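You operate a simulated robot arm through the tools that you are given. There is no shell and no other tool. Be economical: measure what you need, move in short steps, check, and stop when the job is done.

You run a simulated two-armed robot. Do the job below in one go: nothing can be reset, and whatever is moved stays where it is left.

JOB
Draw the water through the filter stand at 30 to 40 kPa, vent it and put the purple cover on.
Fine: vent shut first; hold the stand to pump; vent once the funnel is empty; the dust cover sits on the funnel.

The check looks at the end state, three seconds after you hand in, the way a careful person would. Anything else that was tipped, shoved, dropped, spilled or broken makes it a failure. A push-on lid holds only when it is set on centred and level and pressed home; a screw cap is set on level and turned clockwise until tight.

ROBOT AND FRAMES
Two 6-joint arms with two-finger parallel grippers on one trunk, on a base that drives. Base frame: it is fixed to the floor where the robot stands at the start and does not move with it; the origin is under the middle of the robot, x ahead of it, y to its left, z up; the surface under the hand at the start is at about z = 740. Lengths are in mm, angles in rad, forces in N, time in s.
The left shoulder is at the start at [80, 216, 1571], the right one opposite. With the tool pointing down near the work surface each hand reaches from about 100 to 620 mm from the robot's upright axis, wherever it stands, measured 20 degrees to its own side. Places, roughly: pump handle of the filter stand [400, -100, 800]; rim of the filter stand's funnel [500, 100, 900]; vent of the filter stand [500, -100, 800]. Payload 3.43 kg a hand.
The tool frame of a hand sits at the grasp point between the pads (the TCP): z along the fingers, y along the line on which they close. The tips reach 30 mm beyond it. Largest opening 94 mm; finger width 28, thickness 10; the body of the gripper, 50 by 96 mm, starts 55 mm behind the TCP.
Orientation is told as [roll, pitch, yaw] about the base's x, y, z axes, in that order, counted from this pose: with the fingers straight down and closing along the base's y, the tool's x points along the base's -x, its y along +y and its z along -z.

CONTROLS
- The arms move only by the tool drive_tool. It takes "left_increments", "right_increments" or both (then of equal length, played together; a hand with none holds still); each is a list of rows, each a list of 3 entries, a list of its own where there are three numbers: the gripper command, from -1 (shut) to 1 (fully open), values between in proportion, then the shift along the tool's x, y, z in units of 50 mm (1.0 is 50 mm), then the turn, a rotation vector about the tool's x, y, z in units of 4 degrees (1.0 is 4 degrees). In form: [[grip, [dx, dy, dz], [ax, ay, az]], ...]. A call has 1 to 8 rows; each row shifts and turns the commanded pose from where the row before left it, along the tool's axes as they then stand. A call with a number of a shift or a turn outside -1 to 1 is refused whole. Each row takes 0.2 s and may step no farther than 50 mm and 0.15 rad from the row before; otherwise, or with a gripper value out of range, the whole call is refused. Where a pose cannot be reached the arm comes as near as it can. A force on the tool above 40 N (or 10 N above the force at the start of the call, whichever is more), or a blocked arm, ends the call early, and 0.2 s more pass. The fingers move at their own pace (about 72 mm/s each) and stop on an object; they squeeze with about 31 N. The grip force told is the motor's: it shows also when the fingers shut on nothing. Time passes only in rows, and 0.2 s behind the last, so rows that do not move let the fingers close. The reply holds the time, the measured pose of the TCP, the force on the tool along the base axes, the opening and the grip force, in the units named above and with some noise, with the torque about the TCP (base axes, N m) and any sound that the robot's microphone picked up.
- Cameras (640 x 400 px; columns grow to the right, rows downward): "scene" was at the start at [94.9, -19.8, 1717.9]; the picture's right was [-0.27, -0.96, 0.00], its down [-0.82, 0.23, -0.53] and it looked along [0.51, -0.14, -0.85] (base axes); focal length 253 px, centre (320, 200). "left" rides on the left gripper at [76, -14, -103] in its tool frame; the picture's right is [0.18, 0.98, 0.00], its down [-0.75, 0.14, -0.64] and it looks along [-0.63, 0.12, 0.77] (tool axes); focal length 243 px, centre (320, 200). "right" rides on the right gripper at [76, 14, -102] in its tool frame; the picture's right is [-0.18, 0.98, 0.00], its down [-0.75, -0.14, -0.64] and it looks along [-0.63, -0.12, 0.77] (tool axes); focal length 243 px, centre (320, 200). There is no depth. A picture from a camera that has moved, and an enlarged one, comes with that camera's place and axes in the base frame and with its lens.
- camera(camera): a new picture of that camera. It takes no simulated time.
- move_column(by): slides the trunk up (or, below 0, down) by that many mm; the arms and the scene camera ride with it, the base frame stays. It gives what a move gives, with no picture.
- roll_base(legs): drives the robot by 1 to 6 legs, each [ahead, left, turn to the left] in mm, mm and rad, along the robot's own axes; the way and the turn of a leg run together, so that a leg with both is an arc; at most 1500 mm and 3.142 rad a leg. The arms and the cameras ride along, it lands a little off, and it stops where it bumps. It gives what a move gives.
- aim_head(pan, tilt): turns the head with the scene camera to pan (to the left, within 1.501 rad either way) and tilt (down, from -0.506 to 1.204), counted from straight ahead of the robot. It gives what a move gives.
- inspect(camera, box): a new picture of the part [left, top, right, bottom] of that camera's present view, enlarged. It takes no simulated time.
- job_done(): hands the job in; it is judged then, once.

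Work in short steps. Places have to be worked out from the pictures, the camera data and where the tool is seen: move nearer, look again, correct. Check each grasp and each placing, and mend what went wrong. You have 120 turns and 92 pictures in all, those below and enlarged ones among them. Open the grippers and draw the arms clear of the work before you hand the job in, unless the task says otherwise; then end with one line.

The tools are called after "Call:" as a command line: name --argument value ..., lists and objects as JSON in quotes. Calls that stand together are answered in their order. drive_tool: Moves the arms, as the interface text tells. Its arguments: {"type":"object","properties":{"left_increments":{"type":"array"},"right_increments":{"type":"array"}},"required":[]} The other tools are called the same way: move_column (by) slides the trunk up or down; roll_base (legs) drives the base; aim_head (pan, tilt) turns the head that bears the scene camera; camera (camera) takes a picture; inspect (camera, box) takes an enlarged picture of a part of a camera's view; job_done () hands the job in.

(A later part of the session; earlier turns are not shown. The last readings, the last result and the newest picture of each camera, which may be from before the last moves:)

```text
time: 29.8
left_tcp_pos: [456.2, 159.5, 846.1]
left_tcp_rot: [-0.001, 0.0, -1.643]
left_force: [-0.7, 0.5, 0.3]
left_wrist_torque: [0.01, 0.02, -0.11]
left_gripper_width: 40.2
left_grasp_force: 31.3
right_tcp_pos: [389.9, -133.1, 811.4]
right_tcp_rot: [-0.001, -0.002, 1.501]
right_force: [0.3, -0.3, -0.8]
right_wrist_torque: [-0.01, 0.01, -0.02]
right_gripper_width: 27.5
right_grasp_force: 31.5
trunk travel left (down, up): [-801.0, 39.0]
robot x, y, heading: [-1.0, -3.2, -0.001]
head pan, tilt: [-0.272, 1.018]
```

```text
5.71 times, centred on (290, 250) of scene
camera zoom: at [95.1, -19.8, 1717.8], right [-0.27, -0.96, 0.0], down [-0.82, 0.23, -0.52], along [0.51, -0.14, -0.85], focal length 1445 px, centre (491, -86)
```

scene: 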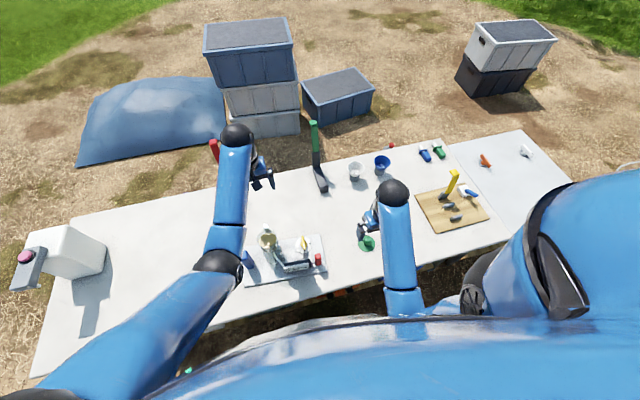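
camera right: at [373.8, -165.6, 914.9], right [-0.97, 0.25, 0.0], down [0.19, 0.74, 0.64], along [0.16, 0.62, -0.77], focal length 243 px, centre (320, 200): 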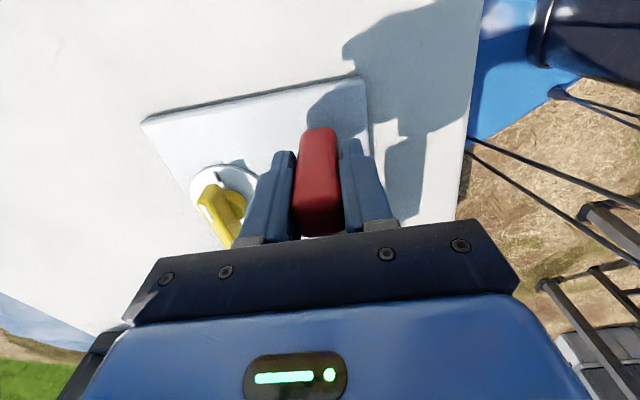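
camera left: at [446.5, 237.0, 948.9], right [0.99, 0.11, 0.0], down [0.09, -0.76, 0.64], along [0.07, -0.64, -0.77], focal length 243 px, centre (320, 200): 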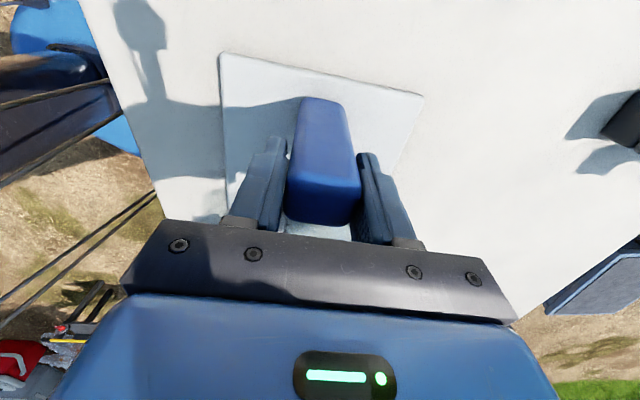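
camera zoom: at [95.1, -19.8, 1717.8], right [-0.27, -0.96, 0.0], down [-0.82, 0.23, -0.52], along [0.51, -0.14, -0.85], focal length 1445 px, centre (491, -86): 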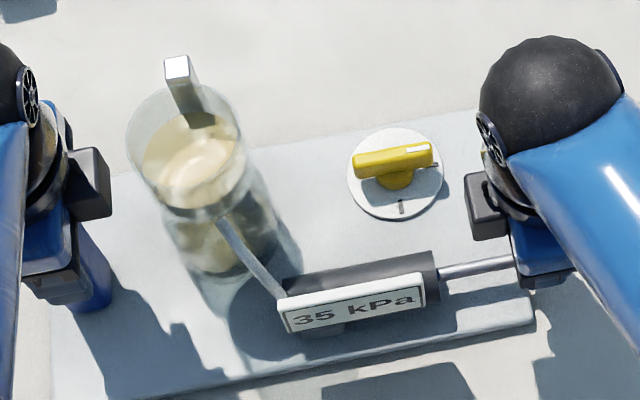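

Level drops slowly; keep waiting with several idle calls.

Call:
drive_tool --right_increments '[[-1, [0, 0, 0], [0, 0, 0]], [-1, [0, 0, 0], [0, 0, 0]], [-1, [0, 0, 0], [0, 0, 0]], [-1, [0, 0, 0], [0, 0, 0]], [-1, [0, 0, 0], [0, 0, 0]], [-1, [0, 0, 0], [0, 0, 0]], [-1, [0, 0, 0], [0, 0, 0]], [-1, [0, 0, 0], [0, 0, 0]]]'

Call:
drive_tool --right_increments '[[-1, [0, 0, 0], [0, 0, 0]], [-1, [0, 0, 0], [0, 0, 0]], [-1, [0, 0, 0], [0, 0, 0]], [-1, [0, 0, 0], [0, 0, 0]], [-1, [0, 0, 0], [0, 0, 0]], [-1, [0, 0, 0], [0, 0, 0]], [-1, [0, 0, 0], [0, 0, 0]], [-1, [0, 0, 0], [0, 0, 0]]]'

Call:
drive_tool --right_increments '[[-1, [0, 0, 0], [0, 0, 0]], [-1, [0, 0, 0], [0, 0, 0]], [-1, [0, 0, 0], [0, 0, 0]], [-1, [0, 0, 0], [0, 0, 0]], [-1, [0, 0, 0], [0, 0, 0]], [-1, [0, 0, 0], [0, 0, 0]], [-1, [0, 0, 0], [0, 0, 0]], [-1, [0, 0, 0], [0, 0, 0]]]'

Call:
inspect --camera "scene" --box '[250, 215, 330, 285]'

```text
time: 31.6
left_tcp_pos: [455.6, 158.7, 846.1]
left_tcp_rot: [0.001, -0.001, -1.641]
left_force: [-0.8, -0.7, 0.3]
left_wrist_torque: [0.02, 0.05, -0.12]
left_gripper_width: 40.3
left_grasp_force: 31.3
right_tcp_pos: [389.9, -131.0, 812.7]
right_tcp_rot: [0.0, -0.001, 1.502]
right_force: [0.7, -0.6, -0.4]
right_wrist_torque: [0.03, 0.02, -0.05]
right_gripper_width: 27.3
right_grasp_force: 31.0
trunk travel left (down, up): [-801.0, 39.0]
robot x, y, heading: [-1.2, -1.4, 0.005]
head pan, tilt: [-0.272, 1.018]
```

```text
time: 33.4
left_tcp_pos: [455.8, 159.5, 847.0]
left_tcp_rot: [-0.001, 0.0, -1.641]
left_force: [-1.0, -0.1, 0.2]
left_wrist_torque: [-0.03, -0.02, -0.15]
left_gripper_width: 40.2
left_grasp_force: 30.5
right_tcp_pos: [389.3, -132.3, 812.0]
right_tcp_rot: [-0.001, 0.0, 1.501]
right_force: [1.0, -0.2, 1.0]
right_wrist_torque: [0.02, 0.01, -0.06]
right_gripper_width: 27.4
right_grasp_force: 30.8
trunk travel left (down, up): [-801.0, 39.0]
robot x, y, heading: [-0.0, 3.7, 0.001]
head pan, tilt: [-0.272, 1.018]
```

```text
time: 35.2
left_tcp_pos: [455.8, 159.6, 846.8]
left_tcp_rot: [0.0, 0.001, -1.643]
left_force: [-1.8, 0.1, 0.4]
left_wrist_torque: [0.02, 0.01, -0.13]
left_gripper_width: 40.2
left_grasp_force: 30.9
right_tcp_pos: [389.6, -133.2, 812.7]
right_tcp_rot: [0.0, 0.002, 1.501]
right_force: [0.1, 0.5, -0.3]
right_wrist_torque: [-0.03, 0.0, 0.01]
right_gripper_width: 27.5
right_grasp_force: 31.2
trunk travel left (down, up): [-801.0, 39.0]
robot x, y, heading: [1.9, 0.7, 0.001]
head pan, tilt: [-0.272, 1.018]
```

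```text
5.71 times, centred on (290, 250) of scene
camera zoom: at [95.2, -19.8, 1717.8], right [-0.27, -0.96, 0.0], down [-0.82, 0.23, -0.52], along [0.51, -0.14, -0.85], focal length 1445 px, centre (491, -86)
```

zoom: 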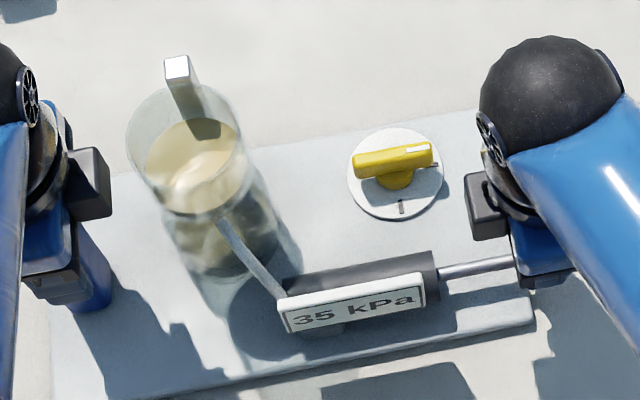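

Still draining at 35 kPa. Idle on.

Call:
drive_tool --right_increments '[[-1, [0, 0, 0], [0, 0, 0]], [-1, [0, 0, 0], [0, 0, 0]], [-1, [0, 0, 0], [0, 0, 0]], [-1, [0, 0, 0], [0, 0, 0]], [-1, [0, 0, 0], [0, 0, 0]], [-1, [0, 0, 0], [0, 0, 0]], [-1, [0, 0, 0], [0, 0, 0]], [-1, [0, 0, 0], [0, 0, 0]]]'

Call:
drive_tool --right_increments '[[-1, [0, 0, 0], [0, 0, 0]], [-1, [0, 0, 0], [0, 0, 0]], [-1, [0, 0, 0], [0, 0, 0]], [-1, [0, 0, 0], [0, 0, 0]], [-1, [0, 0, 0], [0, 0, 0]], [-1, [0, 0, 0], [0, 0, 0]], [-1, [0, 0, 0], [0, 0, 0]], [-1, [0, 0, 0], [0, 0, 0]]]'

Call:
drive_tool --right_increments '[[-1, [0, 0, 0], [0, 0, 0]], [-1, [0, 0, 0], [0, 0, 0]], [-1, [0, 0, 0], [0, 0, 0]], [-1, [0, 0, 0], [0, 0, 0]], [-1, [0, 0, 0], [0, 0, 0]], [-1, [0, 0, 0], [0, 0, 0]], [-1, [0, 0, 0], [0, 0, 0]], [-1, [0, 0, 0], [0, 0, 0]]]'

Call:
drive_tool --right_increments '[[-1, [0, 0, 0], [0, 0, 0]], [-1, [0, 0, 0], [0, 0, 0]], [-1, [0, 0, 0], [0, 0, 0]], [-1, [0, 0, 0], [0, 0, 0]], [-1, [0, 0, 0], [0, 0, 0]], [-1, [0, 0, 0], [0, 0, 0]], [-1, [0, 0, 0], [0, 0, 0]], [-1, [0, 0, 0], [0, 0, 0]]]'

Call:
inspect --camera "scene" --box '[250, 215, 330, 285]'

```text
time: 37.0
left_tcp_pos: [455.7, 159.3, 845.5]
left_tcp_rot: [0.001, 0.001, -1.642]
left_force: [0.1, 0.2, 0.5]
left_wrist_torque: [0.0, -0.03, -0.16]
left_gripper_width: 40.5
left_grasp_force: 31.0
right_tcp_pos: [389.2, -134.0, 812.6]
right_tcp_rot: [-0.001, 0.0, 1.5]
right_force: [0.9, -0.4, -0.8]
right_wrist_torque: [-0.01, 0.0, -0.02]
right_gripper_width: 27.4
right_grasp_force: 31.0
trunk travel left (down, up): [-801.0, 39.0]
robot x, y, heading: [-0.3, 0.2, 0.001]
head pan, tilt: [-0.272, 1.018]
```

```text
time: 38.8
left_tcp_pos: [456.7, 161.2, 847.8]
left_tcp_rot: [0.001, -0.001, -1.642]
left_force: [-0.9, 0.2, -0.2]
left_wrist_torque: [0.04, -0.02, -0.16]
left_gripper_width: 40.3
left_grasp_force: 31.0
right_tcp_pos: [388.7, -133.2, 812.8]
right_tcp_rot: [0.002, 0.0, 1.5]
right_force: [0.4, 0.8, -0.6]
right_wrist_torque: [0.05, -0.02, -0.02]
right_gripper_width: 27.6
right_grasp_force: 30.8
trunk travel left (down, up): [-801.0, 39.0]
robot x, y, heading: [-2.0, -2.1, 0.001]
head pan, tilt: [-0.272, 1.018]
```

```text
time: 40.6
left_tcp_pos: [454.9, 159.5, 846.6]
left_tcp_rot: [0.002, 0.0, -1.642]
left_force: [-1.3, 0.3, 0.4]
left_wrist_torque: [0.01, 0.02, -0.13]
left_gripper_width: 39.8
left_grasp_force: 30.9
right_tcp_pos: [388.7, -132.2, 812.4]
right_tcp_rot: [0.0, 0.001, 1.502]
right_force: [0.3, -0.4, 0.2]
right_wrist_torque: [-0.02, 0.0, -0.01]
right_gripper_width: 27.5
right_grasp_force: 30.8
trunk travel left (down, up): [-801.0, 39.0]
robot x, y, heading: [1.7, -1.8, 0.003]
head pan, tilt: [-0.272, 1.018]
```

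```text
time: 42.4
left_tcp_pos: [456.2, 159.4, 845.5]
left_tcp_rot: [-0.001, -0.001, -1.644]
left_force: [-0.9, 0.1, -0.5]
left_wrist_torque: [0.03, -0.01, -0.15]
left_gripper_width: 40.4
left_grasp_force: 31.3
right_tcp_pos: [388.2, -132.2, 813.2]
right_tcp_rot: [0.001, 0.001, 1.502]
right_force: [0.8, -0.4, -0.5]
right_wrist_torque: [0.04, 0.0, 0.0]
right_gripper_width: 27.7
right_grasp_force: 30.6
trunk travel left (down, up): [-801.0, 39.0]
robot x, y, heading: [-0.2, 1.6, -0.0]
head pan, tilt: [-0.272, 1.018]
```

```text
5.71 times, centred on (290, 250) of scene
camera zoom: at [95.2, -19.8, 1717.8], right [-0.27, -0.96, 0.0], down [-0.82, 0.23, -0.52], along [0.51, -0.14, -0.85], focal length 1445 px, centre (491, -86)
```

zoom: 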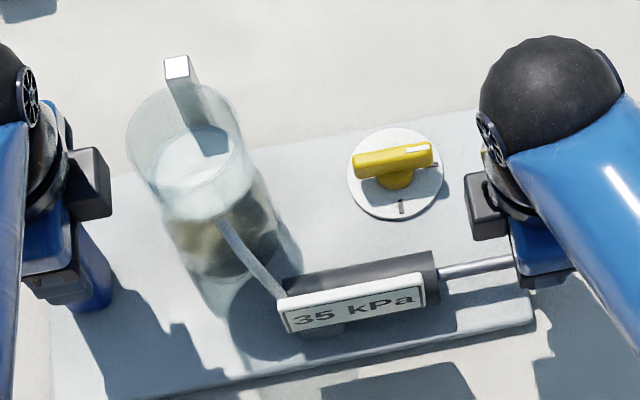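

The funnel looks empty (white filter disc visible). Push the handle back in, wait, and zoom to verify.

Call:
drive_tool --right_increments '[[-1, [-0.2, 0, 0], [0, 0, 0]], [-1, [-0.2, 0, 0], [0, 0, 0]], [-1, [-0.2, 0, 0], [0, 0, 0]], [-1, [-0.2, 0, 0], [0, 0, 0]], [-1, [0, 0, 0], [0, 0, 0]], [-1, [0, 0, 0], [0, 0, 0]]]'

Call:
inspect --camera "scene" --box '[260, 220, 310, 270]'

```text
time: 43.8
left_tcp_pos: [454.9, 160.7, 846.8]
left_tcp_rot: [0.0, 0.0, -1.64]
left_force: [-0.4, 0.5, -3.5]
left_wrist_torque: [0.67, -0.12, 0.0]
left_gripper_width: 40.3
left_grasp_force: 31.1
right_tcp_pos: [392.2, -91.9, 810.6]
right_tcp_rot: [-0.004, 0.0, 1.5]
right_force: [2.9, 0.2, 18.1]
right_wrist_torque: [-0.16, 0.22, -0.01]
right_gripper_width: 27.3
right_grasp_force: 31.3
trunk travel left (down, up): [-801.0, 39.0]
robot x, y, heading: [-0.6, 3.9, -0.003]
head pan, tilt: [-0.272, 1.018]
```

```text
8.00 times, centred on (285, 245) of scene
camera zoom: at [94.3, -19.2, 1718.0], right [-0.27, -0.96, 0.0], down [-0.82, 0.23, -0.53], along [0.51, -0.14, -0.85], focal length 2023 px, centre (600, -160)
```

zoom: 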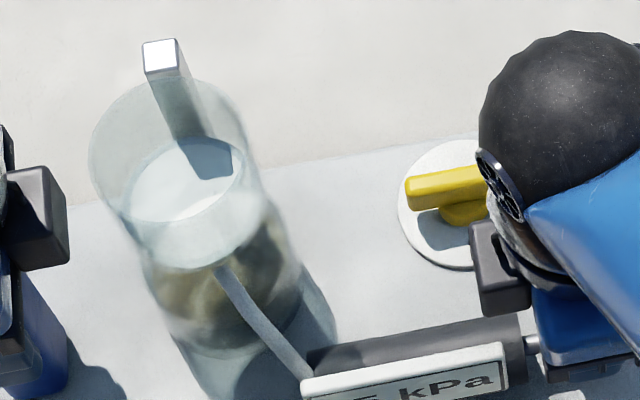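

Empty. Release the handle, rise, and move over the vent.

Call:
drive_tool --right_increments '[[0, [0, 0, 0], [0, 0, 0]], [0, [0, 0, 0], [0, 0, 0]], [0, [0, 0, -0.6], [0, 0, 0]], [0, [0, 0, -0.8], [0, 0, 0]], [0, [-0.2, -0.56, 0], [0, 0, 0]], [0, [-0.2, -0.56, 0], [0, 0, 0]], [0, [-0.13, -0.56, 0], [0, 0, 0]], [0, [0, 0, 0], [0, 0, 0]]]'

Call:
camera --camera "right"

Call:
inspect --camera "scene" --box '[250, 215, 330, 285]'

```text
time: 45.6
left_tcp_pos: [455.2, 160.6, 846.0]
left_tcp_rot: [0.001, 0.0, -1.641]
left_force: [0.1, 1.2, 0.0]
left_wrist_torque: [-0.36, 0.21, 0.17]
left_gripper_width: 40.1
left_grasp_force: 30.8
right_tcp_pos: [480.3, -72.4, 879.9]
right_tcp_rot: [0.0, -0.002, 1.501]
right_force: [-0.2, -0.7, 0.1]
right_wrist_torque: [0.01, 0.03, 0.04]
right_gripper_width: 46.9
right_grasp_force: 0.1
trunk travel left (down, up): [-801.0, 39.0]
robot x, y, heading: [-2.0, -2.3, 0.002]
head pan, tilt: [-0.272, 1.018]
```

```text
56 pictures are left
camera right: at [460.6, -148.8, 982.7], right [-0.97, 0.25, 0.0], down [0.19, 0.74, 0.64], along [0.16, 0.62, -0.77], focal length 243 px, centre (320, 200)
```

right: 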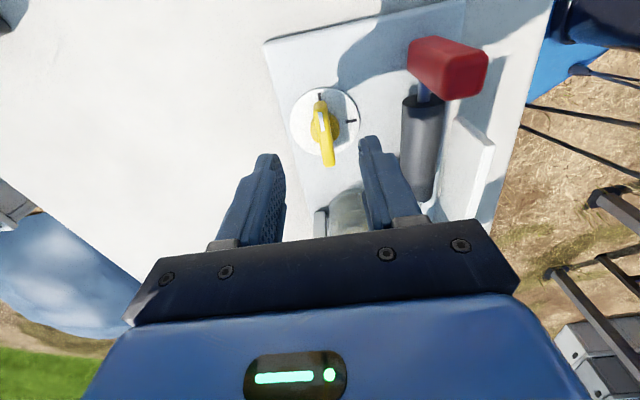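

```text
5.71 times, centred on (290, 250) of scene
camera zoom: at [94.8, -19.5, 1717.9], right [-0.27, -0.96, 0.0], down [-0.82, 0.23, -0.53], along [0.51, -0.14, -0.85], focal length 1445 px, centre (491, -86)
```

zoom: 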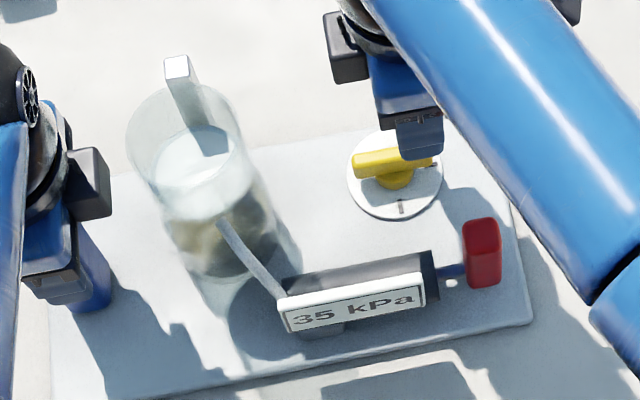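

Still 35 kPa. Descend to the lever and grip it.

Call:
drive_tool --right_increments '[[0, [-0.255, 0.06, 0.3], [0, 0, 0]], [0, [0, 0, 0.4], [0, 0, 0]], [0, [0, 0, 0.4], [0, 0, 0]], [0, [0, 0, 0.4], [0, 0, 0]], [0, [0, 0, 0.18], [0, 0, 0]], [-1, [0, 0, 0], [0, 0, 0]], [-1, [0, 0, 0], [0, 0, 0]], [-1, [0, 0, 0], [0, 0, 0]]]'

Call:
drive_tool --right_increments '[[-1, [0, 0, 0], [0, 0, 0]], [-1, [0, 0, 0], [0, 0, 0]]]'

Call:
camera --camera "right"

```text
time: 47.4
left_tcp_pos: [456.0, 161.3, 846.0]
left_tcp_rot: [-0.001, 0.002, -1.641]
left_force: [-8.2, 5.4, 5.4]
left_wrist_torque: [-0.04, 0.0, -1.11]
left_gripper_width: 40.0
left_grasp_force: 31.1
right_tcp_pos: [475.4, -59.0, 798.0]
right_tcp_rot: [-0.002, 0.0, 1.498]
right_force: [10.1, -4.8, 0.6]
right_wrist_torque: [0.1, -0.16, -0.46]
right_gripper_width: 11.2
right_grasp_force: 31.3
trunk travel left (down, up): [-801.0, 39.0]
robot x, y, heading: [0.3, -2.2, 0.001]
head pan, tilt: [-0.272, 1.018]
```

```text
time: 48.0
left_tcp_pos: [456.1, 160.8, 846.1]
left_tcp_rot: [-0.001, 0.002, -1.64]
left_force: [-9.5, 7.8, 5.0]
left_wrist_torque: [0.02, 0.03, -1.08]
left_gripper_width: 40.5
left_grasp_force: 30.6
right_tcp_pos: [474.3, -59.6, 797.9]
right_tcp_rot: [0.0, 0.0, 1.5]
right_force: [9.7, -6.2, 0.5]
right_wrist_torque: [0.26, -0.16, -0.59]
right_gripper_width: 11.2
right_grasp_force: 30.9
trunk travel left (down, up): [-801.0, 39.0]
robot x, y, heading: [-0.7, 2.0, 0.001]
head pan, tilt: [-0.272, 1.018]
```

```text
54 pictures are left
camera right: at [455.6, -135.3, 900.5], right [-0.97, 0.25, 0.0], down [0.19, 0.74, 0.64], along [0.16, 0.62, -0.77], focal length 243 px, centre (320, 200)
```

right: 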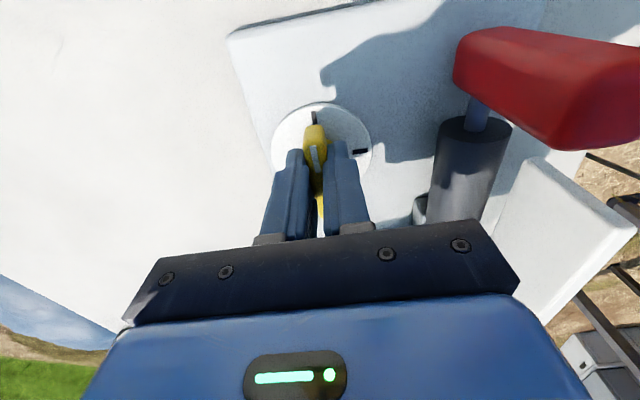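

Gripped; a small sideways load remains, so nudge 2 mm toward +x, then turn back clockwise.

Call:
drive_tool --right_increments '[[-1, [0, -0.05, 0], [0, 0, 0]], [-1, [0, 0, 0], [0, 0, 1]], [-1, [0, 0, 0], [0, 0, 1]], [-1, [0, 0, 0], [0, 0, 1]], [-1, [0, 0, 0], [0, 0, 1]], [-1, [0, 0, 0], [0, 0, 1]], [-1, [0, 0, 0], [0, 0, 1]], [-1, [0, 0, 0], [0, 0, 1]]]'

Call:
drive_tool --right_increments '[[-1, [0, 0, 0], [0, 0, 1]], [-1, [0, 0, 0], [0, 0, 1]], [-1, [0, 0, 0], [0, 0, 1]], [-1, [0, 0, 0], [0, 0, 1]], [-1, [0, 0, 0], [0, 0, 1]], [-1, [0, 0, 0], [0, 0, 1]], [-1, [0, 0, 0], [0, 0, 1]], [-1, [0, 0, 0], [0, 0, 1]]]'

Call:
drive_tool --right_increments '[[-1, [0, 0, 0], [0, 0, 1]], [-1, [0, 0, 0], [0, 0, 1]], [-1, [0, 0, 0], [0, 0, 1]], [-1, [0, 0, 0], [0, 0, 1]], [-1, [0, 0, 0], [0, 0, 1]], [-1, [0, 0, 0], [0, 0, 1]], [-1, [0, 0, 0], [0, 0, 1]], [-1, [0, 0, 0], [0, 0, 0.5]]]'

Call:
camera --camera "right"

Call:
inspect --camera "scene" --box '[250, 215, 330, 285]'

```text
time: 49.8
left_tcp_pos: [456.2, 159.7, 847.4]
left_tcp_rot: [-0.001, -0.002, -1.641]
left_force: [0.9, 2.0, -0.6]
left_wrist_torque: [0.28, -0.05, 0.15]
left_gripper_width: 40.1
left_grasp_force: 30.9
right_tcp_pos: [476.6, -58.2, 797.3]
right_tcp_rot: [0.0, 0.0, 1.012]
right_force: [-1.9, -0.9, 1.4]
right_wrist_torque: [-0.42, 0.26, 0.01]
right_gripper_width: 11.2
right_grasp_force: 31.7
trunk travel left (down, up): [-801.0, 39.0]
robot x, y, heading: [-3.1, -4.7, -0.001]
head pan, tilt: [-0.272, 1.018]
```

```text
time: 51.6
left_tcp_pos: [456.9, 158.7, 846.5]
left_tcp_rot: [-0.001, -0.001, -1.643]
left_force: [4.9, -20.0, -0.2]
left_wrist_torque: [-0.49, -0.05, 0.21]
left_gripper_width: 40.1
left_grasp_force: 30.9
right_tcp_pos: [477.5, -58.9, 797.7]
right_tcp_rot: [0.002, -0.002, 0.453]
right_force: [-3.7, 20.9, 0.2]
right_wrist_torque: [0.25, -0.03, 0.08]
right_gripper_width: 11.5
right_grasp_force: 31.2
trunk travel left (down, up): [-801.0, 39.0]
robot x, y, heading: [-3.1, 0.0, 0.001]
head pan, tilt: [-0.272, 1.018]
```

```text
time: 53.4
left_tcp_pos: [455.7, 158.8, 846.5]
left_tcp_rot: [0.0, -0.003, -1.644]
left_force: [7.0, -27.4, -0.7]
left_wrist_torque: [0.23, 0.1, 0.26]
left_gripper_width: 40.6
left_grasp_force: 31.2
right_tcp_pos: [478.9, -59.3, 798.8]
right_tcp_rot: [0.003, -0.001, -0.071]
right_force: [-6.1, 31.1, 4.3]
right_wrist_torque: [0.27, -0.36, 0.35]
right_gripper_width: 11.3
right_grasp_force: 30.8
trunk travel left (down, up): [-801.0, 39.0]
robot x, y, heading: [0.1, -2.6, 0.002]
head pan, tilt: [-0.272, 1.018]
```

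```text
53 pictures are left
camera right: at [402.5, -40.3, 901.0], right [0.25, 0.97, 0.0], down [0.74, -0.2, 0.64], along [0.62, -0.16, -0.77], focal length 243 px, centre (320, 200)
```

right: 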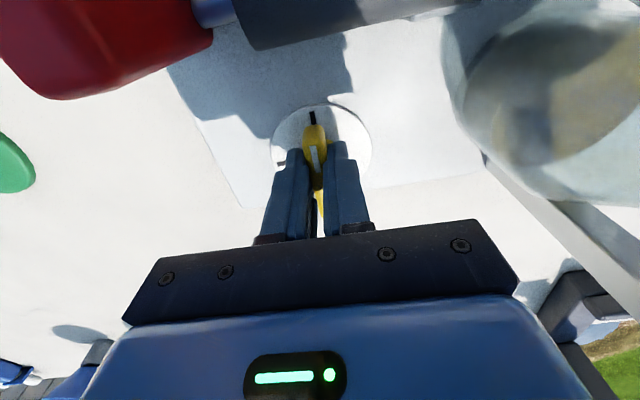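

```text
5.71 times, centred on (290, 250) of scene
camera zoom: at [94.5, -19.6, 1717.9], right [-0.27, -0.96, 0.0], down [-0.82, 0.23, -0.53], along [0.51, -0.14, -0.85], focal length 1445 px, centre (491, -86)
```

zoom: 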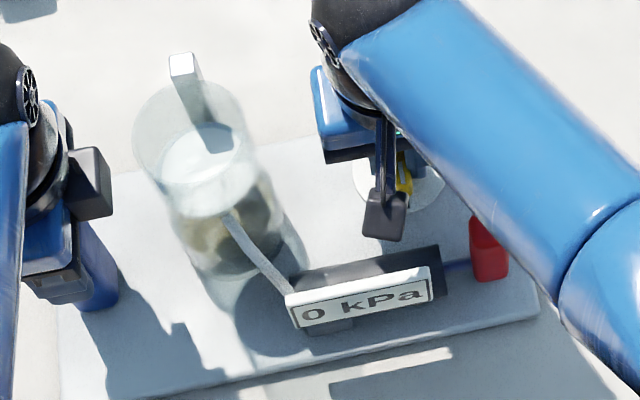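

0 kPa: vented. The hands strain slightly against each other through the stand; release the lever and rise.

Call:
drive_tool --right_increments '[[-1, [0, 0.03, 0], [0, 0, 0]], [-1, [0, 0.03, 0], [0, 0, 0]], [0, [0, 0, 0], [0, 0, 0]], [0, [0, 0, 0], [0, 0, 0]], [0, [0, 0, 0], [0, 0, 0]], [0, [0, 0, -0.5], [0, 0, 0]], [0, [0, 0, -0.8], [0, 0, 0]], [0, [0, 0, -0.8], [0, 0, 0]]]'

Call:
inspect --camera "scene" --box '[250, 215, 330, 285]'

```text
time: 55.2
left_tcp_pos: [455.4, 158.9, 845.8]
left_tcp_rot: [0.0, -0.001, -1.643]
left_force: [-1.7, 2.7, 4.7]
left_wrist_torque: [0.74, -0.04, 0.06]
left_gripper_width: 40.2
left_grasp_force: 30.6
right_tcp_pos: [477.1, -56.4, 903.7]
right_tcp_rot: [-0.001, 0.001, -0.069]
right_force: [-0.1, -0.1, 0.2]
right_wrist_torque: [0.0, -0.04, 0.0]
right_gripper_width: 46.8
right_grasp_force: 0.1
trunk travel left (down, up): [-801.0, 39.0]
robot x, y, heading: [0.6, 2.3, 0.001]
head pan, tilt: [-0.272, 1.018]
```

```text
5.71 times, centred on (290, 250) of scene
camera zoom: at [94.1, -19.6, 1717.9], right [-0.27, -0.96, 0.0], down [-0.82, 0.23, -0.53], along [0.51, -0.14, -0.85], focal length 1445 px, centre (491, -86)
```

zoom: 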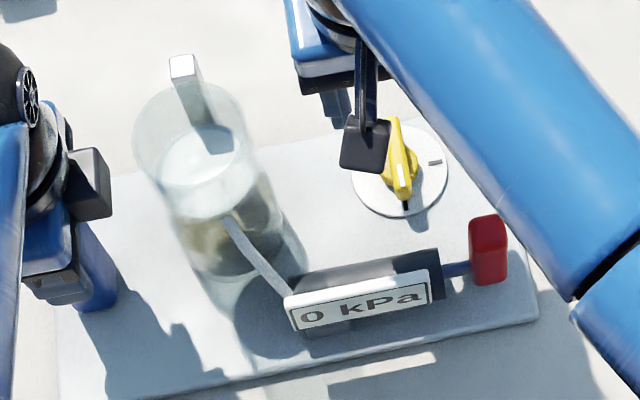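

Vent open, gauge 0. Now move the right hand to the purple cover.

Call:
drive_tool --right_increments '[[0, [0.1, -0.9, 0], [0, 0, 0]], [0, [0.1, -0.9, 0], [0, 0, 0]], [0, [0.1, -0.9, 0], [0, 0, 0]], [0, [0.1, -0.9, 0], [0, 0, 0]], [0, [0.1, -0.9, 0], [0, 0, 0]], [0, [0.1, -0.9, 0], [0, 0, 0]], [0, [0.1, -0.9, 0], [0, 0, 0]], [0, [0.1, -0.9, 0], [0, 0, 0]]]'

Call:
camera --camera "right"

Call:
inspect --camera "scene" --box '[250, 215, 330, 285]'

```text
time: 57.0
left_tcp_pos: [455.2, 158.8, 847.0]
left_tcp_rot: [-0.001, 0.002, -1.641]
left_force: [0.4, -0.1, 0.0]
left_wrist_torque: [-0.43, 0.05, -0.08]
left_gripper_width: 39.7
left_grasp_force: 30.1
right_tcp_pos: [413.0, -413.5, 900.6]
right_tcp_rot: [0.0, 0.0, -0.069]
right_force: [0.6, -0.4, -1.0]
right_wrist_torque: [0.01, 0.03, 0.01]
right_gripper_width: 47.1
right_grasp_force: 0.0
trunk travel left (down, up): [-801.0, 39.0]
robot x, y, heading: [4.5, -0.4, -0.003]
head pan, tilt: [-0.272, 1.018]
```

```text
50 pictures are left
camera right: at [338.3, -394.9, 1002.6], right [0.25, 0.97, 0.0], down [0.74, -0.19, 0.64], along [0.62, -0.16, -0.77], focal length 243 px, centre (320, 200)
```

right: 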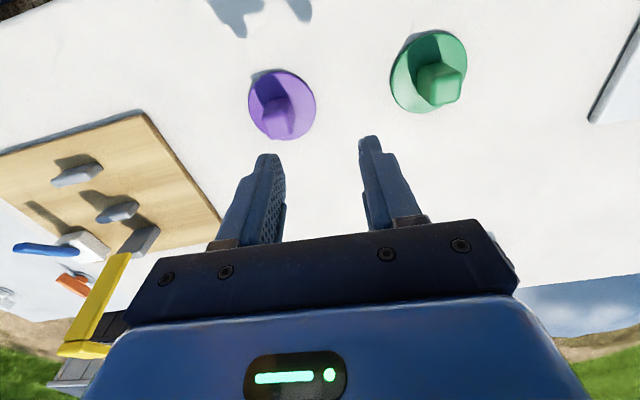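

```text
5.71 times, centred on (290, 250) of scene
camera zoom: at [94.9, -20.8, 1717.9], right [-0.27, -0.96, 0.0], down [-0.82, 0.23, -0.52], along [0.51, -0.14, -0.85], focal length 1445 px, centre (491, -86)
```

zoom: 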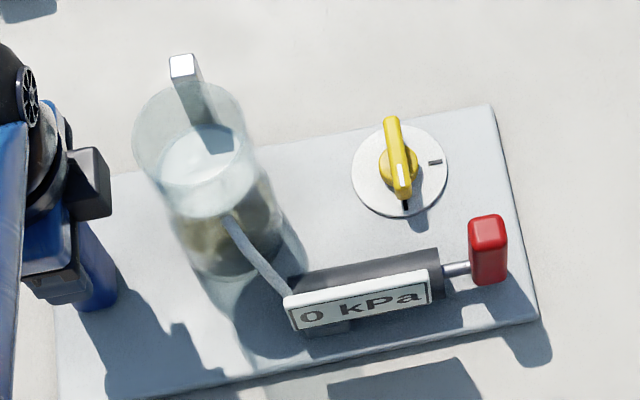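

I zoom in on the purple cover to find knob orientation and height.

Call:
inspect --camera "right" --box '[240, 60, 330, 150]'

```text
4.44 times, centred on (285, 105) of right
camera zoom: at [338.3, -394.9, 1002.6], right [0.25, 0.97, 0.0], down [0.74, -0.19, 0.64], along [0.62, -0.16, -0.77], focal length 1078 px, centre (476, 622)
```

zoom: 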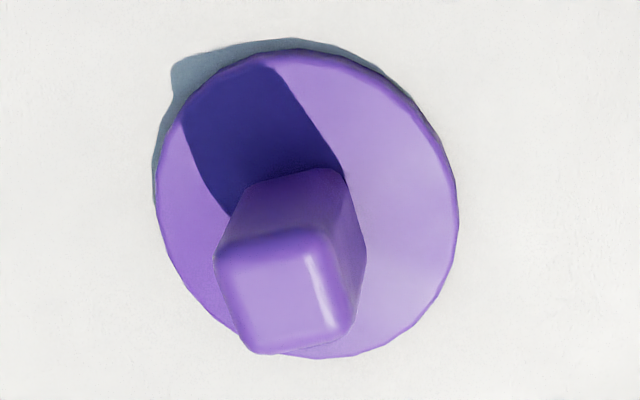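

Knob top centre ≈ (411,-452.5,798), about 22 mm square, aligned to the present yaw. Move over it and descend.

Call:
drive_tool --right_increments '[[0, [0, -0.78, 0], [0, 0, 0]], [0, [0, 0, 0.4], [0, 0, 0]], [0, [0, 0, 0.4], [0, 0, 0]], [0, [0, 0, 0.4], [0, 0, 0]], [0, [0, 0, 0.4], [0, 0, 0]], [0, [0, 0, 0], [0, 0, 0]]]'

Call:
camera --camera "right"

```text
time: 58.4
left_tcp_pos: [455.8, 158.9, 846.4]
left_tcp_rot: [0.002, 0.0, -1.641]
left_force: [0.3, 0.2, 0.9]
left_wrist_torque: [0.11, 0.02, 0.06]
left_gripper_width: 40.1
left_grasp_force: 30.9
right_tcp_pos: [410.3, -450.7, 821.9]
right_tcp_rot: [0.0, 0.001, -0.069]
right_force: [-0.1, 0.4, -1.0]
right_wrist_torque: [0.02, 0.02, 0.02]
right_gripper_width: 47.1
right_grasp_force: 0.0
trunk travel left (down, up): [-801.0, 39.0]
robot x, y, heading: [-0.4, -2.7, -0.004]
head pan, tilt: [-0.272, 1.018]
```

```text
47 pictures are left
camera right: at [334.7, -432.0, 925.5], right [0.25, 0.97, 0.0], down [0.74, -0.19, 0.64], along [0.62, -0.16, -0.77], focal length 243 px, centre (320, 200)
```

right: 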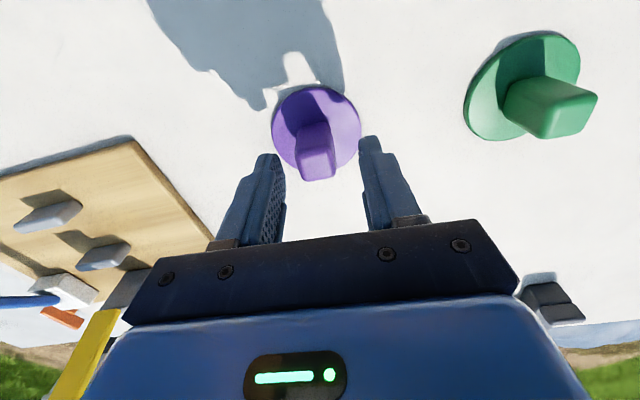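

Centred. Lower the rest to z≈791 and close.

Call:
drive_tool --right_increments '[[0, [-0.02, -0.03, 0.3], [0, 0, 0]], [0, [0, 0, 0.3], [0, 0, 0]], [0, [0, 0, 0], [0, 0, 0]], [-1, [0, 0, 0], [0, 0, 0]], [-1, [0, 0, 0], [0, 0, 0]], [-1, [0, 0, 0], [0, 0, 0]]]'

Call:
camera --camera "right"

```text
time: 59.8
left_tcp_pos: [456.1, 158.6, 847.2]
left_tcp_rot: [0.0, 0.001, -1.639]
left_force: [0.9, 0.9, 1.0]
left_wrist_torque: [0.04, 0.01, 0.08]
left_gripper_width: 40.4
left_grasp_force: 30.8
right_tcp_pos: [409.9, -452.2, 792.9]
right_tcp_rot: [-0.001, 0.0, -0.069]
right_force: [-0.3, -0.4, -0.3]
right_wrist_torque: [0.0, -0.03, 0.0]
right_gripper_width: 29.4
right_grasp_force: 31.0
trunk travel left (down, up): [-801.0, 39.0]
robot x, y, heading: [1.3, -0.7, 0.001]
head pan, tilt: [-0.272, 1.018]
```

```text
46 pictures are left
camera right: at [335.7, -433.4, 895.1], right [0.25, 0.97, 0.0], down [0.74, -0.19, 0.64], along [0.62, -0.16, -0.77], focal length 243 px, centre (320, 200)
```

right: 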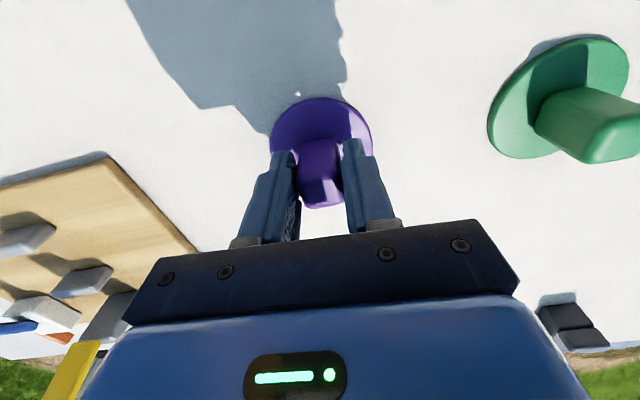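

Gripped at 29 mm. Lift the cover and check.

Call:
drive_tool --right_increments '[[-1, [0, 0, -0.3], [0, 0, 0]], [-1, [0, 0, -0.6], [0, 0, 0]], [-1, [0, 0, -0.8], [0, 0, 0]], [-1, [0, 0, -0.8], [0, 0, 0]], [-1, [0, 0, -0.8], [0, 0, 0]], [-1, [0, 0, -0.8], [0, 0, 0]]]'

Call:
camera --camera "right"

Call:
inspect --camera "scene" --box '[250, 215, 330, 285]'

Call:
inspect --camera "scene" --box '[340, 150, 460, 270]'

```text
time: 61.2
left_tcp_pos: [454.6, 158.1, 846.2]
left_tcp_rot: [0.0, -0.002, -1.642]
left_force: [-0.6, 1.3, 1.8]
left_wrist_torque: [-0.04, 0.04, 0.02]
left_gripper_width: 40.4
left_grasp_force: 31.5
right_tcp_pos: [406.7, -451.3, 999.0]
right_tcp_rot: [0.0, 0.002, -0.07]
right_force: [-0.2, -0.6, 0.0]
right_wrist_torque: [0.03, 0.02, -0.04]
right_gripper_width: 29.3
right_grasp_force: 31.1
trunk travel left (down, up): [-801.0, 39.0]
robot x, y, heading: [-1.7, 0.0, 0.0]
head pan, tilt: [-0.272, 1.018]
```

```text
45 pictures are left
camera right: at [332.0, -434.2, 1101.4], right [0.25, 0.97, 0.0], down [0.74, -0.19, 0.64], along [0.62, -0.16, -0.77], focal length 243 px, centre (320, 200)
```

right: 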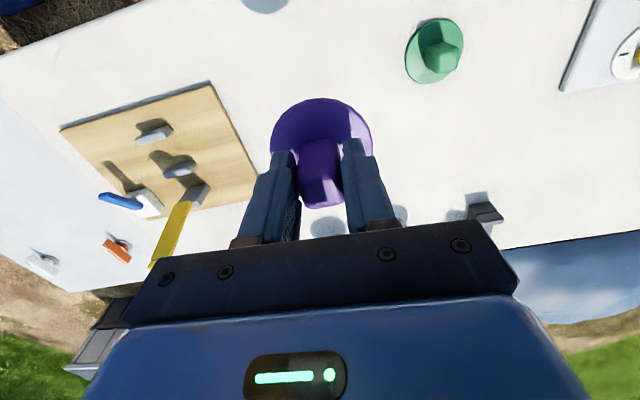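

```text
5.71 times, centred on (290, 250) of scene
camera zoom: at [94.9, -19.7, 1717.8], right [-0.27, -0.96, 0.0], down [-0.82, 0.23, -0.53], along [0.51, -0.14, -0.85], focal length 1445 px, centre (491, -86)
```

zoom: 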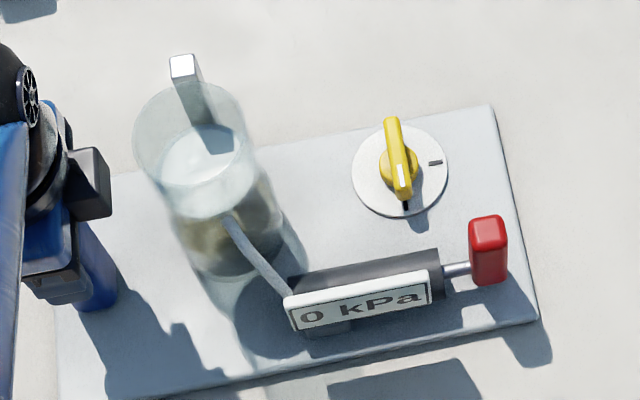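

```text
3.33 times, centred on (400, 210) of scene
camera zoom: at [94.9, -19.7, 1717.8], right [-0.27, -0.96, 0.0], down [-0.82, 0.23, -0.53], along [0.51, -0.14, -0.85], focal length 843 px, centre (53, 167)
```

zoom: 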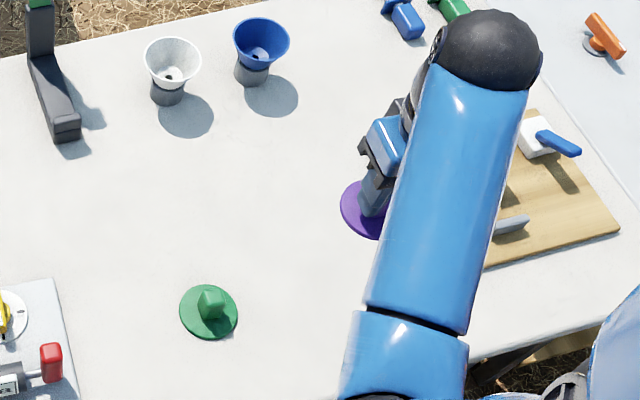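

Cover is held level. The funnel rim is at about (480,64) with rim z≈900 uncertain; I move the hand short of the funnel to triangulate it.

Call:
drive_tool --right_increments '[[-1, [0, 0.9, -0.15], [0, 0, 0]], [-1, [0, 0.95, -0.15], [0, 0, 0]], [-1, [0, 0.95, -0.15], [0, 0, 0]], [-1, [0, 0.95, -0.15], [0, 0, 0]], [-1, [0, 0.95, -0.1], [0, 0, 0]], [-1, [0, 0.95, -0.1], [0, 0, 0]], [-1, [0, 0.95, 0], [0, 0, 0]], [-1, [0, 0.95, 0], [0, 0, 0]]]'

Call:
camera --camera "right"

```text
time: 63.0
left_tcp_pos: [456.0, 159.3, 846.5]
left_tcp_rot: [0.002, 0.001, -1.641]
left_force: [0.2, -0.8, 0.5]
left_wrist_torque: [0.51, 0.16, 0.03]
left_gripper_width: 40.2
left_grasp_force: 31.0
right_tcp_pos: [439.6, -79.6, 1010.8]
right_tcp_rot: [0.001, -0.004, -0.071]
right_force: [0.3, 0.6, 0.2]
right_wrist_torque: [-0.01, 0.0, -0.02]
right_gripper_width: 29.3
right_grasp_force: 31.0
right hand out of reach, approached as far as the arm can: row 2, 3, 4, 5, 6
trunk travel left (down, up): [-801.0, 39.0]
robot x, y, heading: [1.9, 1.5, -0.001]
head pan, tilt: [-0.272, 1.018]
```

```text
42 pictures are left
camera right: at [365.5, -60.4, 1114.1], right [0.25, 0.97, 0.0], down [0.74, -0.19, 0.64], along [0.62, -0.16, -0.77], focal length 243 px, centre (320, 200)
```

right: 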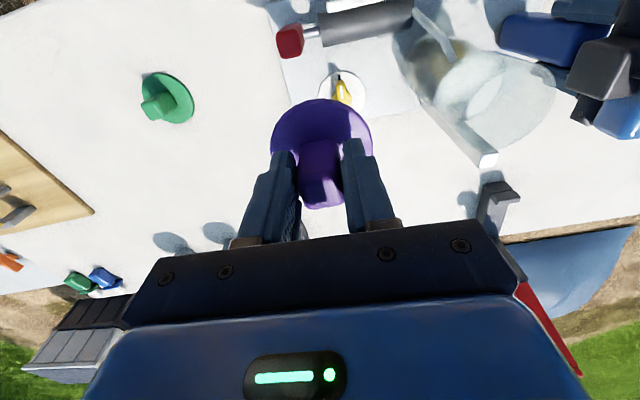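

I zoom in on the funnel rim from here.

Call:
inspect --camera "right" --box '[400, 20, 580, 180]'

Call:
inspect --camera "scene" --box '[256, 212, 300, 246]'

```text
2.50 times, centred on (490, 100) of right
camera zoom: at [365.5, -60.4, 1114.1], right [0.25, 0.97, 0.0], down [0.74, -0.19, 0.64], along [0.62, -0.16, -0.77], focal length 606 px, centre (-105, 450)
```

zoom: 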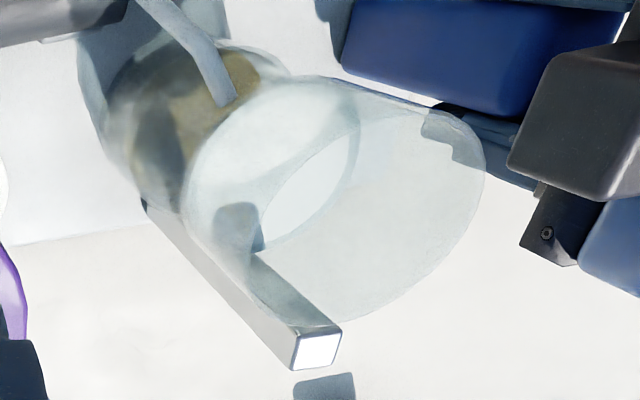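

```text
11.76 times, centred on (278, 229) of scene
camera zoom: at [94.9, -18.6, 1717.9], right [-0.27, -0.96, 0.0], down [-0.82, 0.23, -0.53], along [0.51, -0.14, -0.85], focal length 2975 px, centre (814, -141)
```

zoom: 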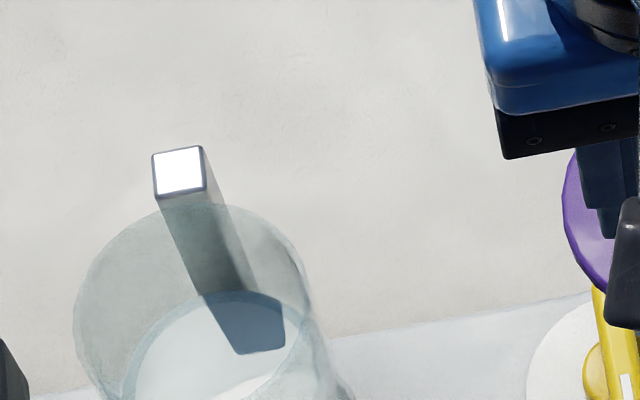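

The rim looks higher than assumed (~920). The pumping is done, so I release the post with the left hand and raise it straight up to see the funnel from a second side.

Call:
drive_tool --left_increments '[[1, [0, 0, 0], [0, 0, 0]], [1, [0, 0, 0], [0, 0, 0]], [1, [0, 0, -0.4], [0, 0, 0]], [1, [0, 0, -0.8], [0, 0, 0]], [1, [0, 0, -0.8], [0, 0, 0]], [1, [0, 0, -0.8], [0, 0, 0]], [1, [0, 0, -0.8], [0, 0, 0]], [1, [0, 0, -0.6], [0, 0, 0]]]'

Call:
camera --camera "left"

```text
time: 64.8
left_tcp_pos: [463.9, 158.8, 1012.4]
left_tcp_rot: [0.002, 0.001, -1.642]
left_force: [-0.6, -0.6, -0.3]
left_wrist_torque: [-0.03, -0.02, -0.01]
left_gripper_width: 94.0
left_grasp_force: 0.1
left hand out of reach, approached as far as the arm can: row 7, 8
right_tcp_pos: [441.2, -80.2, 1011.0]
right_tcp_rot: [-0.002, 0.0, -0.07]
right_force: [0.7, -0.1, -0.2]
right_wrist_torque: [-0.02, 0.02, -0.03]
right_gripper_width: 29.2
right_grasp_force: 30.7
trunk travel left (down, up): [-801.0, 39.0]
robot x, y, heading: [-3.2, -0.3, 0.003]
head pan, tilt: [-0.272, 1.018]
```

```text
39 pictures are left
camera left: at [455.6, 237.7, 1114.9], right [0.99, 0.11, 0.0], down [0.09, -0.76, 0.64], along [0.07, -0.64, -0.77], focal length 243 px, centre (320, 200)
```

left: 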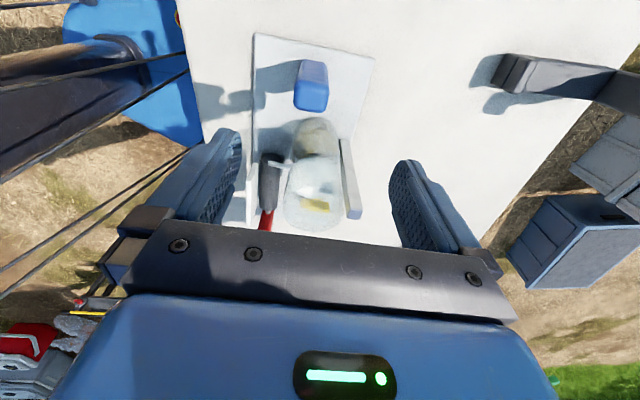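

The funnel is visible between the fingers; zoom in.

Call:
inspect --camera "left" --box '[260, 100, 380, 240]'

```text
2.86 times, centred on (320, 170) of left
camera zoom: at [455.6, 237.7, 1114.9], right [0.99, 0.11, 0.0], down [0.09, -0.76, 0.64], along [0.07, -0.64, -0.77], focal length 693 px, centre (320, 286)
```

zoom: 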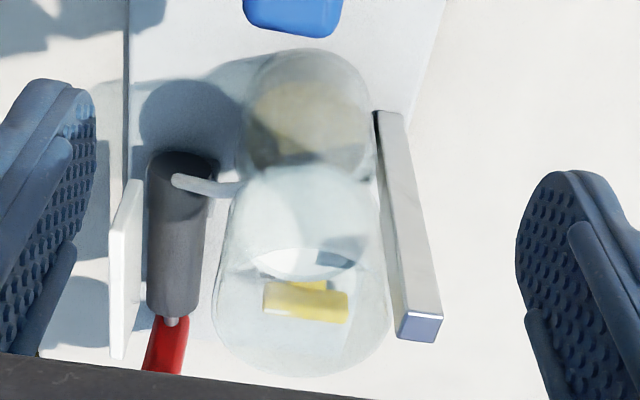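

Triangulating from the hand cameras: rim centre ≈ (469,64.5), rim z ≈ 920, support post top ≈ (515,61,920). I draw the left hand away to +y and bring the cover above the funnel.

Call:
drive_tool --left_increments '[[1, [0.8, 0, 0], [0, 0, 0]], [1, [0.8, 0, 0], [0, 0, 0]], [1, [0.8, 0, 0], [0, 0, 0]], [1, [0.8, 0, 0], [0, 0, 0]], [1, [0, 0, 0], [0, 0, 0]], [1, [0, 0, 0], [0, 0, 0]], [1, [0, 0, 0], [0, 0, 0]], [1, [0, 0, 0], [0, 0, 0]]]' --right_increments '[[-1, [0, 0, 0], [0, 0, 0]], [-1, [0, 0, 0], [0, 0, 0]], [-1, [0, 0.5, 0], [0, 0, 0]], [-1, [-0.09, 0.6, 0], [0, 0, 0]], [-1, [-0.09, 0.6, 0], [0, 0, 0]], [-1, [-0.09, 0.6, 0], [0, 0, 0]], [-1, [-0.09, 0.6, 0], [0, 0, 0]], [-1, [0, 0, 0], [0, 0, 0]]]'

Call:
camera --camera "right"

Call:
inspect --camera "scene" --box '[250, 205, 330, 275]'

```text
time: 66.6
left_tcp_pos: [474.8, 321.4, 1011.0]
left_tcp_rot: [0.0, 0.0, -1.642]
left_force: [-0.2, -0.2, -0.2]
left_wrist_torque: [0.01, -0.03, -0.03]
left_gripper_width: 93.8
left_grasp_force: 0.0
right_tcp_pos: [472.0, 66.3, 1009.0]
right_tcp_rot: [0.0, 0.0, -0.069]
right_force: [0.3, 0.7, -1.0]
right_wrist_torque: [-0.02, 0.0, 0.01]
right_gripper_width: 29.3
right_grasp_force: 30.8
trunk travel left (down, up): [-801.0, 39.0]
robot x, y, heading: [3.0, 1.4, -0.001]
head pan, tilt: [-0.272, 1.018]
```

```text
37 pictures are left
camera right: at [396.2, 86.1, 1112.0], right [0.25, 0.97, 0.0], down [0.74, -0.19, 0.64], along [0.62, -0.16, -0.77], focal length 243 px, centre (320, 200)
```

right: 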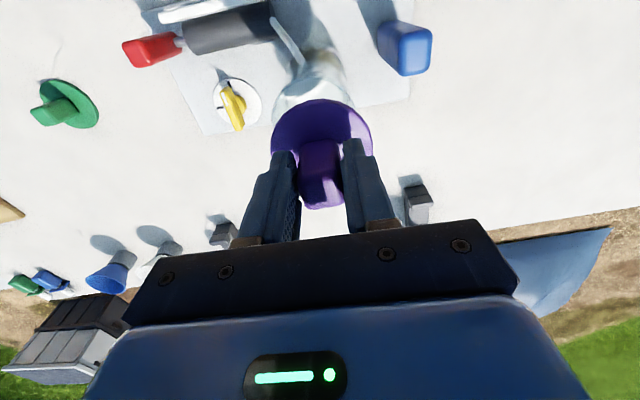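

```text
5.71 times, centred on (290, 240) of scene
camera zoom: at [95.2, -19.4, 1717.8], right [-0.27, -0.96, 0.0], down [-0.82, 0.23, -0.52], along [0.51, -0.14, -0.85], focal length 1445 px, centre (491, -29)
```

zoom: 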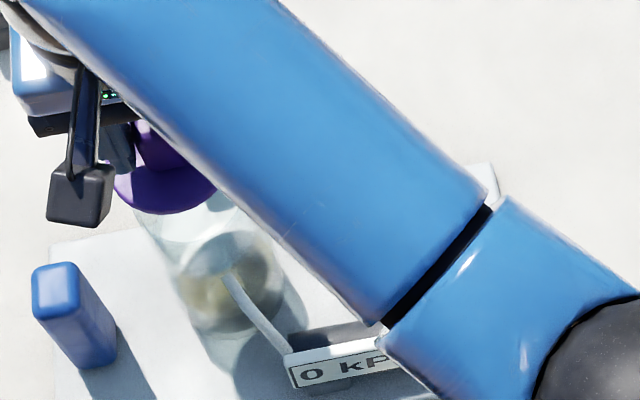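

Correct by (-3,-2) mm, lower to z≈987 (cover just above the rim), and check alignment.

Call:
drive_tool --right_increments '[[-1, [0.057, -0.04, 0.1], [0, 0, 0]], [-1, [0, 0, 0.17], [0, 0, 0]], [-1, [0, 0, 0.17], [0, 0, 0]], [-1, [0, 0, 0], [0, 0, 0]]]'

Call:
inspect --camera "right" --box '[250, 50, 400, 220]'

Call:
inspect --camera "scene" --box '[250, 205, 310, 260]'

Call:
camera --camera "left"

```text
time: 67.6
left_tcp_pos: [472.8, 320.6, 1010.4]
left_tcp_rot: [-0.002, 0.0, -1.64]
left_force: [0.5, -0.2, 0.1]
left_wrist_torque: [-0.03, -0.02, -0.03]
left_gripper_width: 93.9
left_grasp_force: 0.0
right_tcp_pos: [465.9, 65.6, 985.7]
right_tcp_rot: [0.0, 0.002, -0.071]
right_force: [-0.2, 0.1, -0.9]
right_wrist_torque: [0.03, -0.04, -0.01]
right_gripper_width: 29.0
right_grasp_force: 31.6
trunk travel left (down, up): [-801.0, 39.0]
robot x, y, heading: [0.7, -0.3, 0.0]
head pan, tilt: [-0.272, 1.018]
```

```text
2.35 times, centred on (325, 135) of right
camera zoom: at [390.9, 84.3, 1089.0], right [0.25, 0.97, 0.0], down [0.74, -0.19, 0.64], along [0.62, -0.16, -0.77], focal length 571 px, centre (308, 353)
```

zoom: 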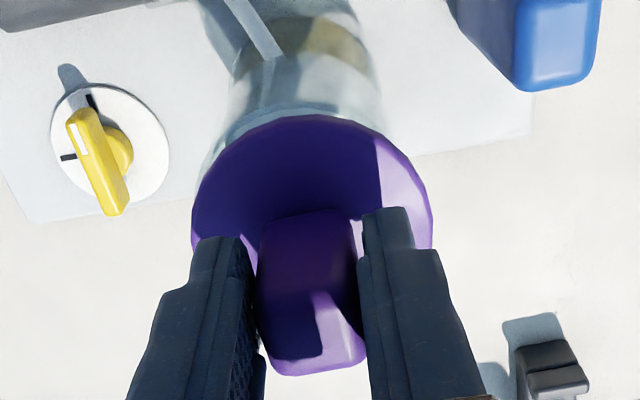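

```text
7.27 times, centred on (280, 232) of scene
camera zoom: at [95.1, -19.6, 1717.9], right [-0.27, -0.96, 0.0], down [-0.82, 0.23, -0.52], along [0.51, -0.14, -0.85], focal length 1839 px, centre (611, -36)
```

zoom: 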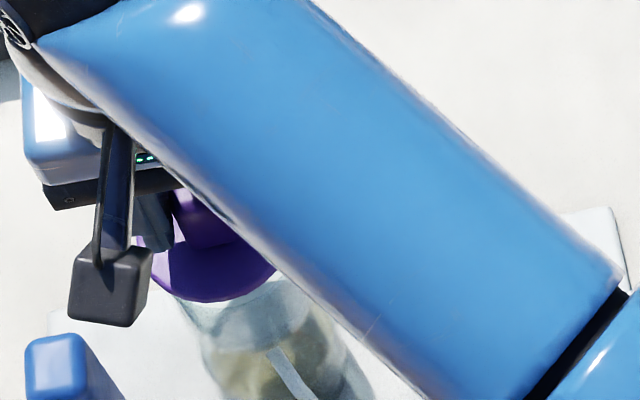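

```text
33 pictures are left
camera left: at [464.5, 398.6, 1113.4], right [0.99, 0.11, 0.0], down [0.09, -0.76, 0.64], along [0.07, -0.64, -0.77], focal length 243 px, centre (320, 200)
```

left: 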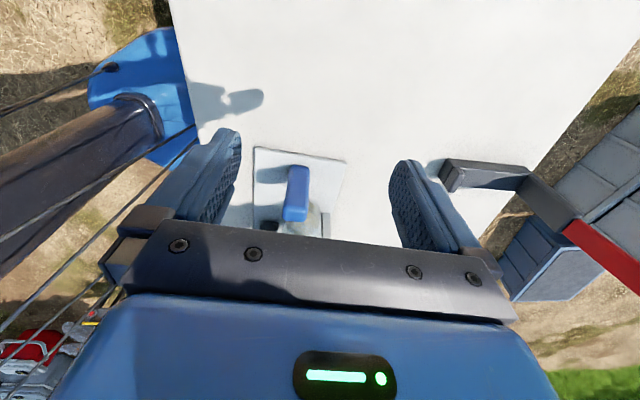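

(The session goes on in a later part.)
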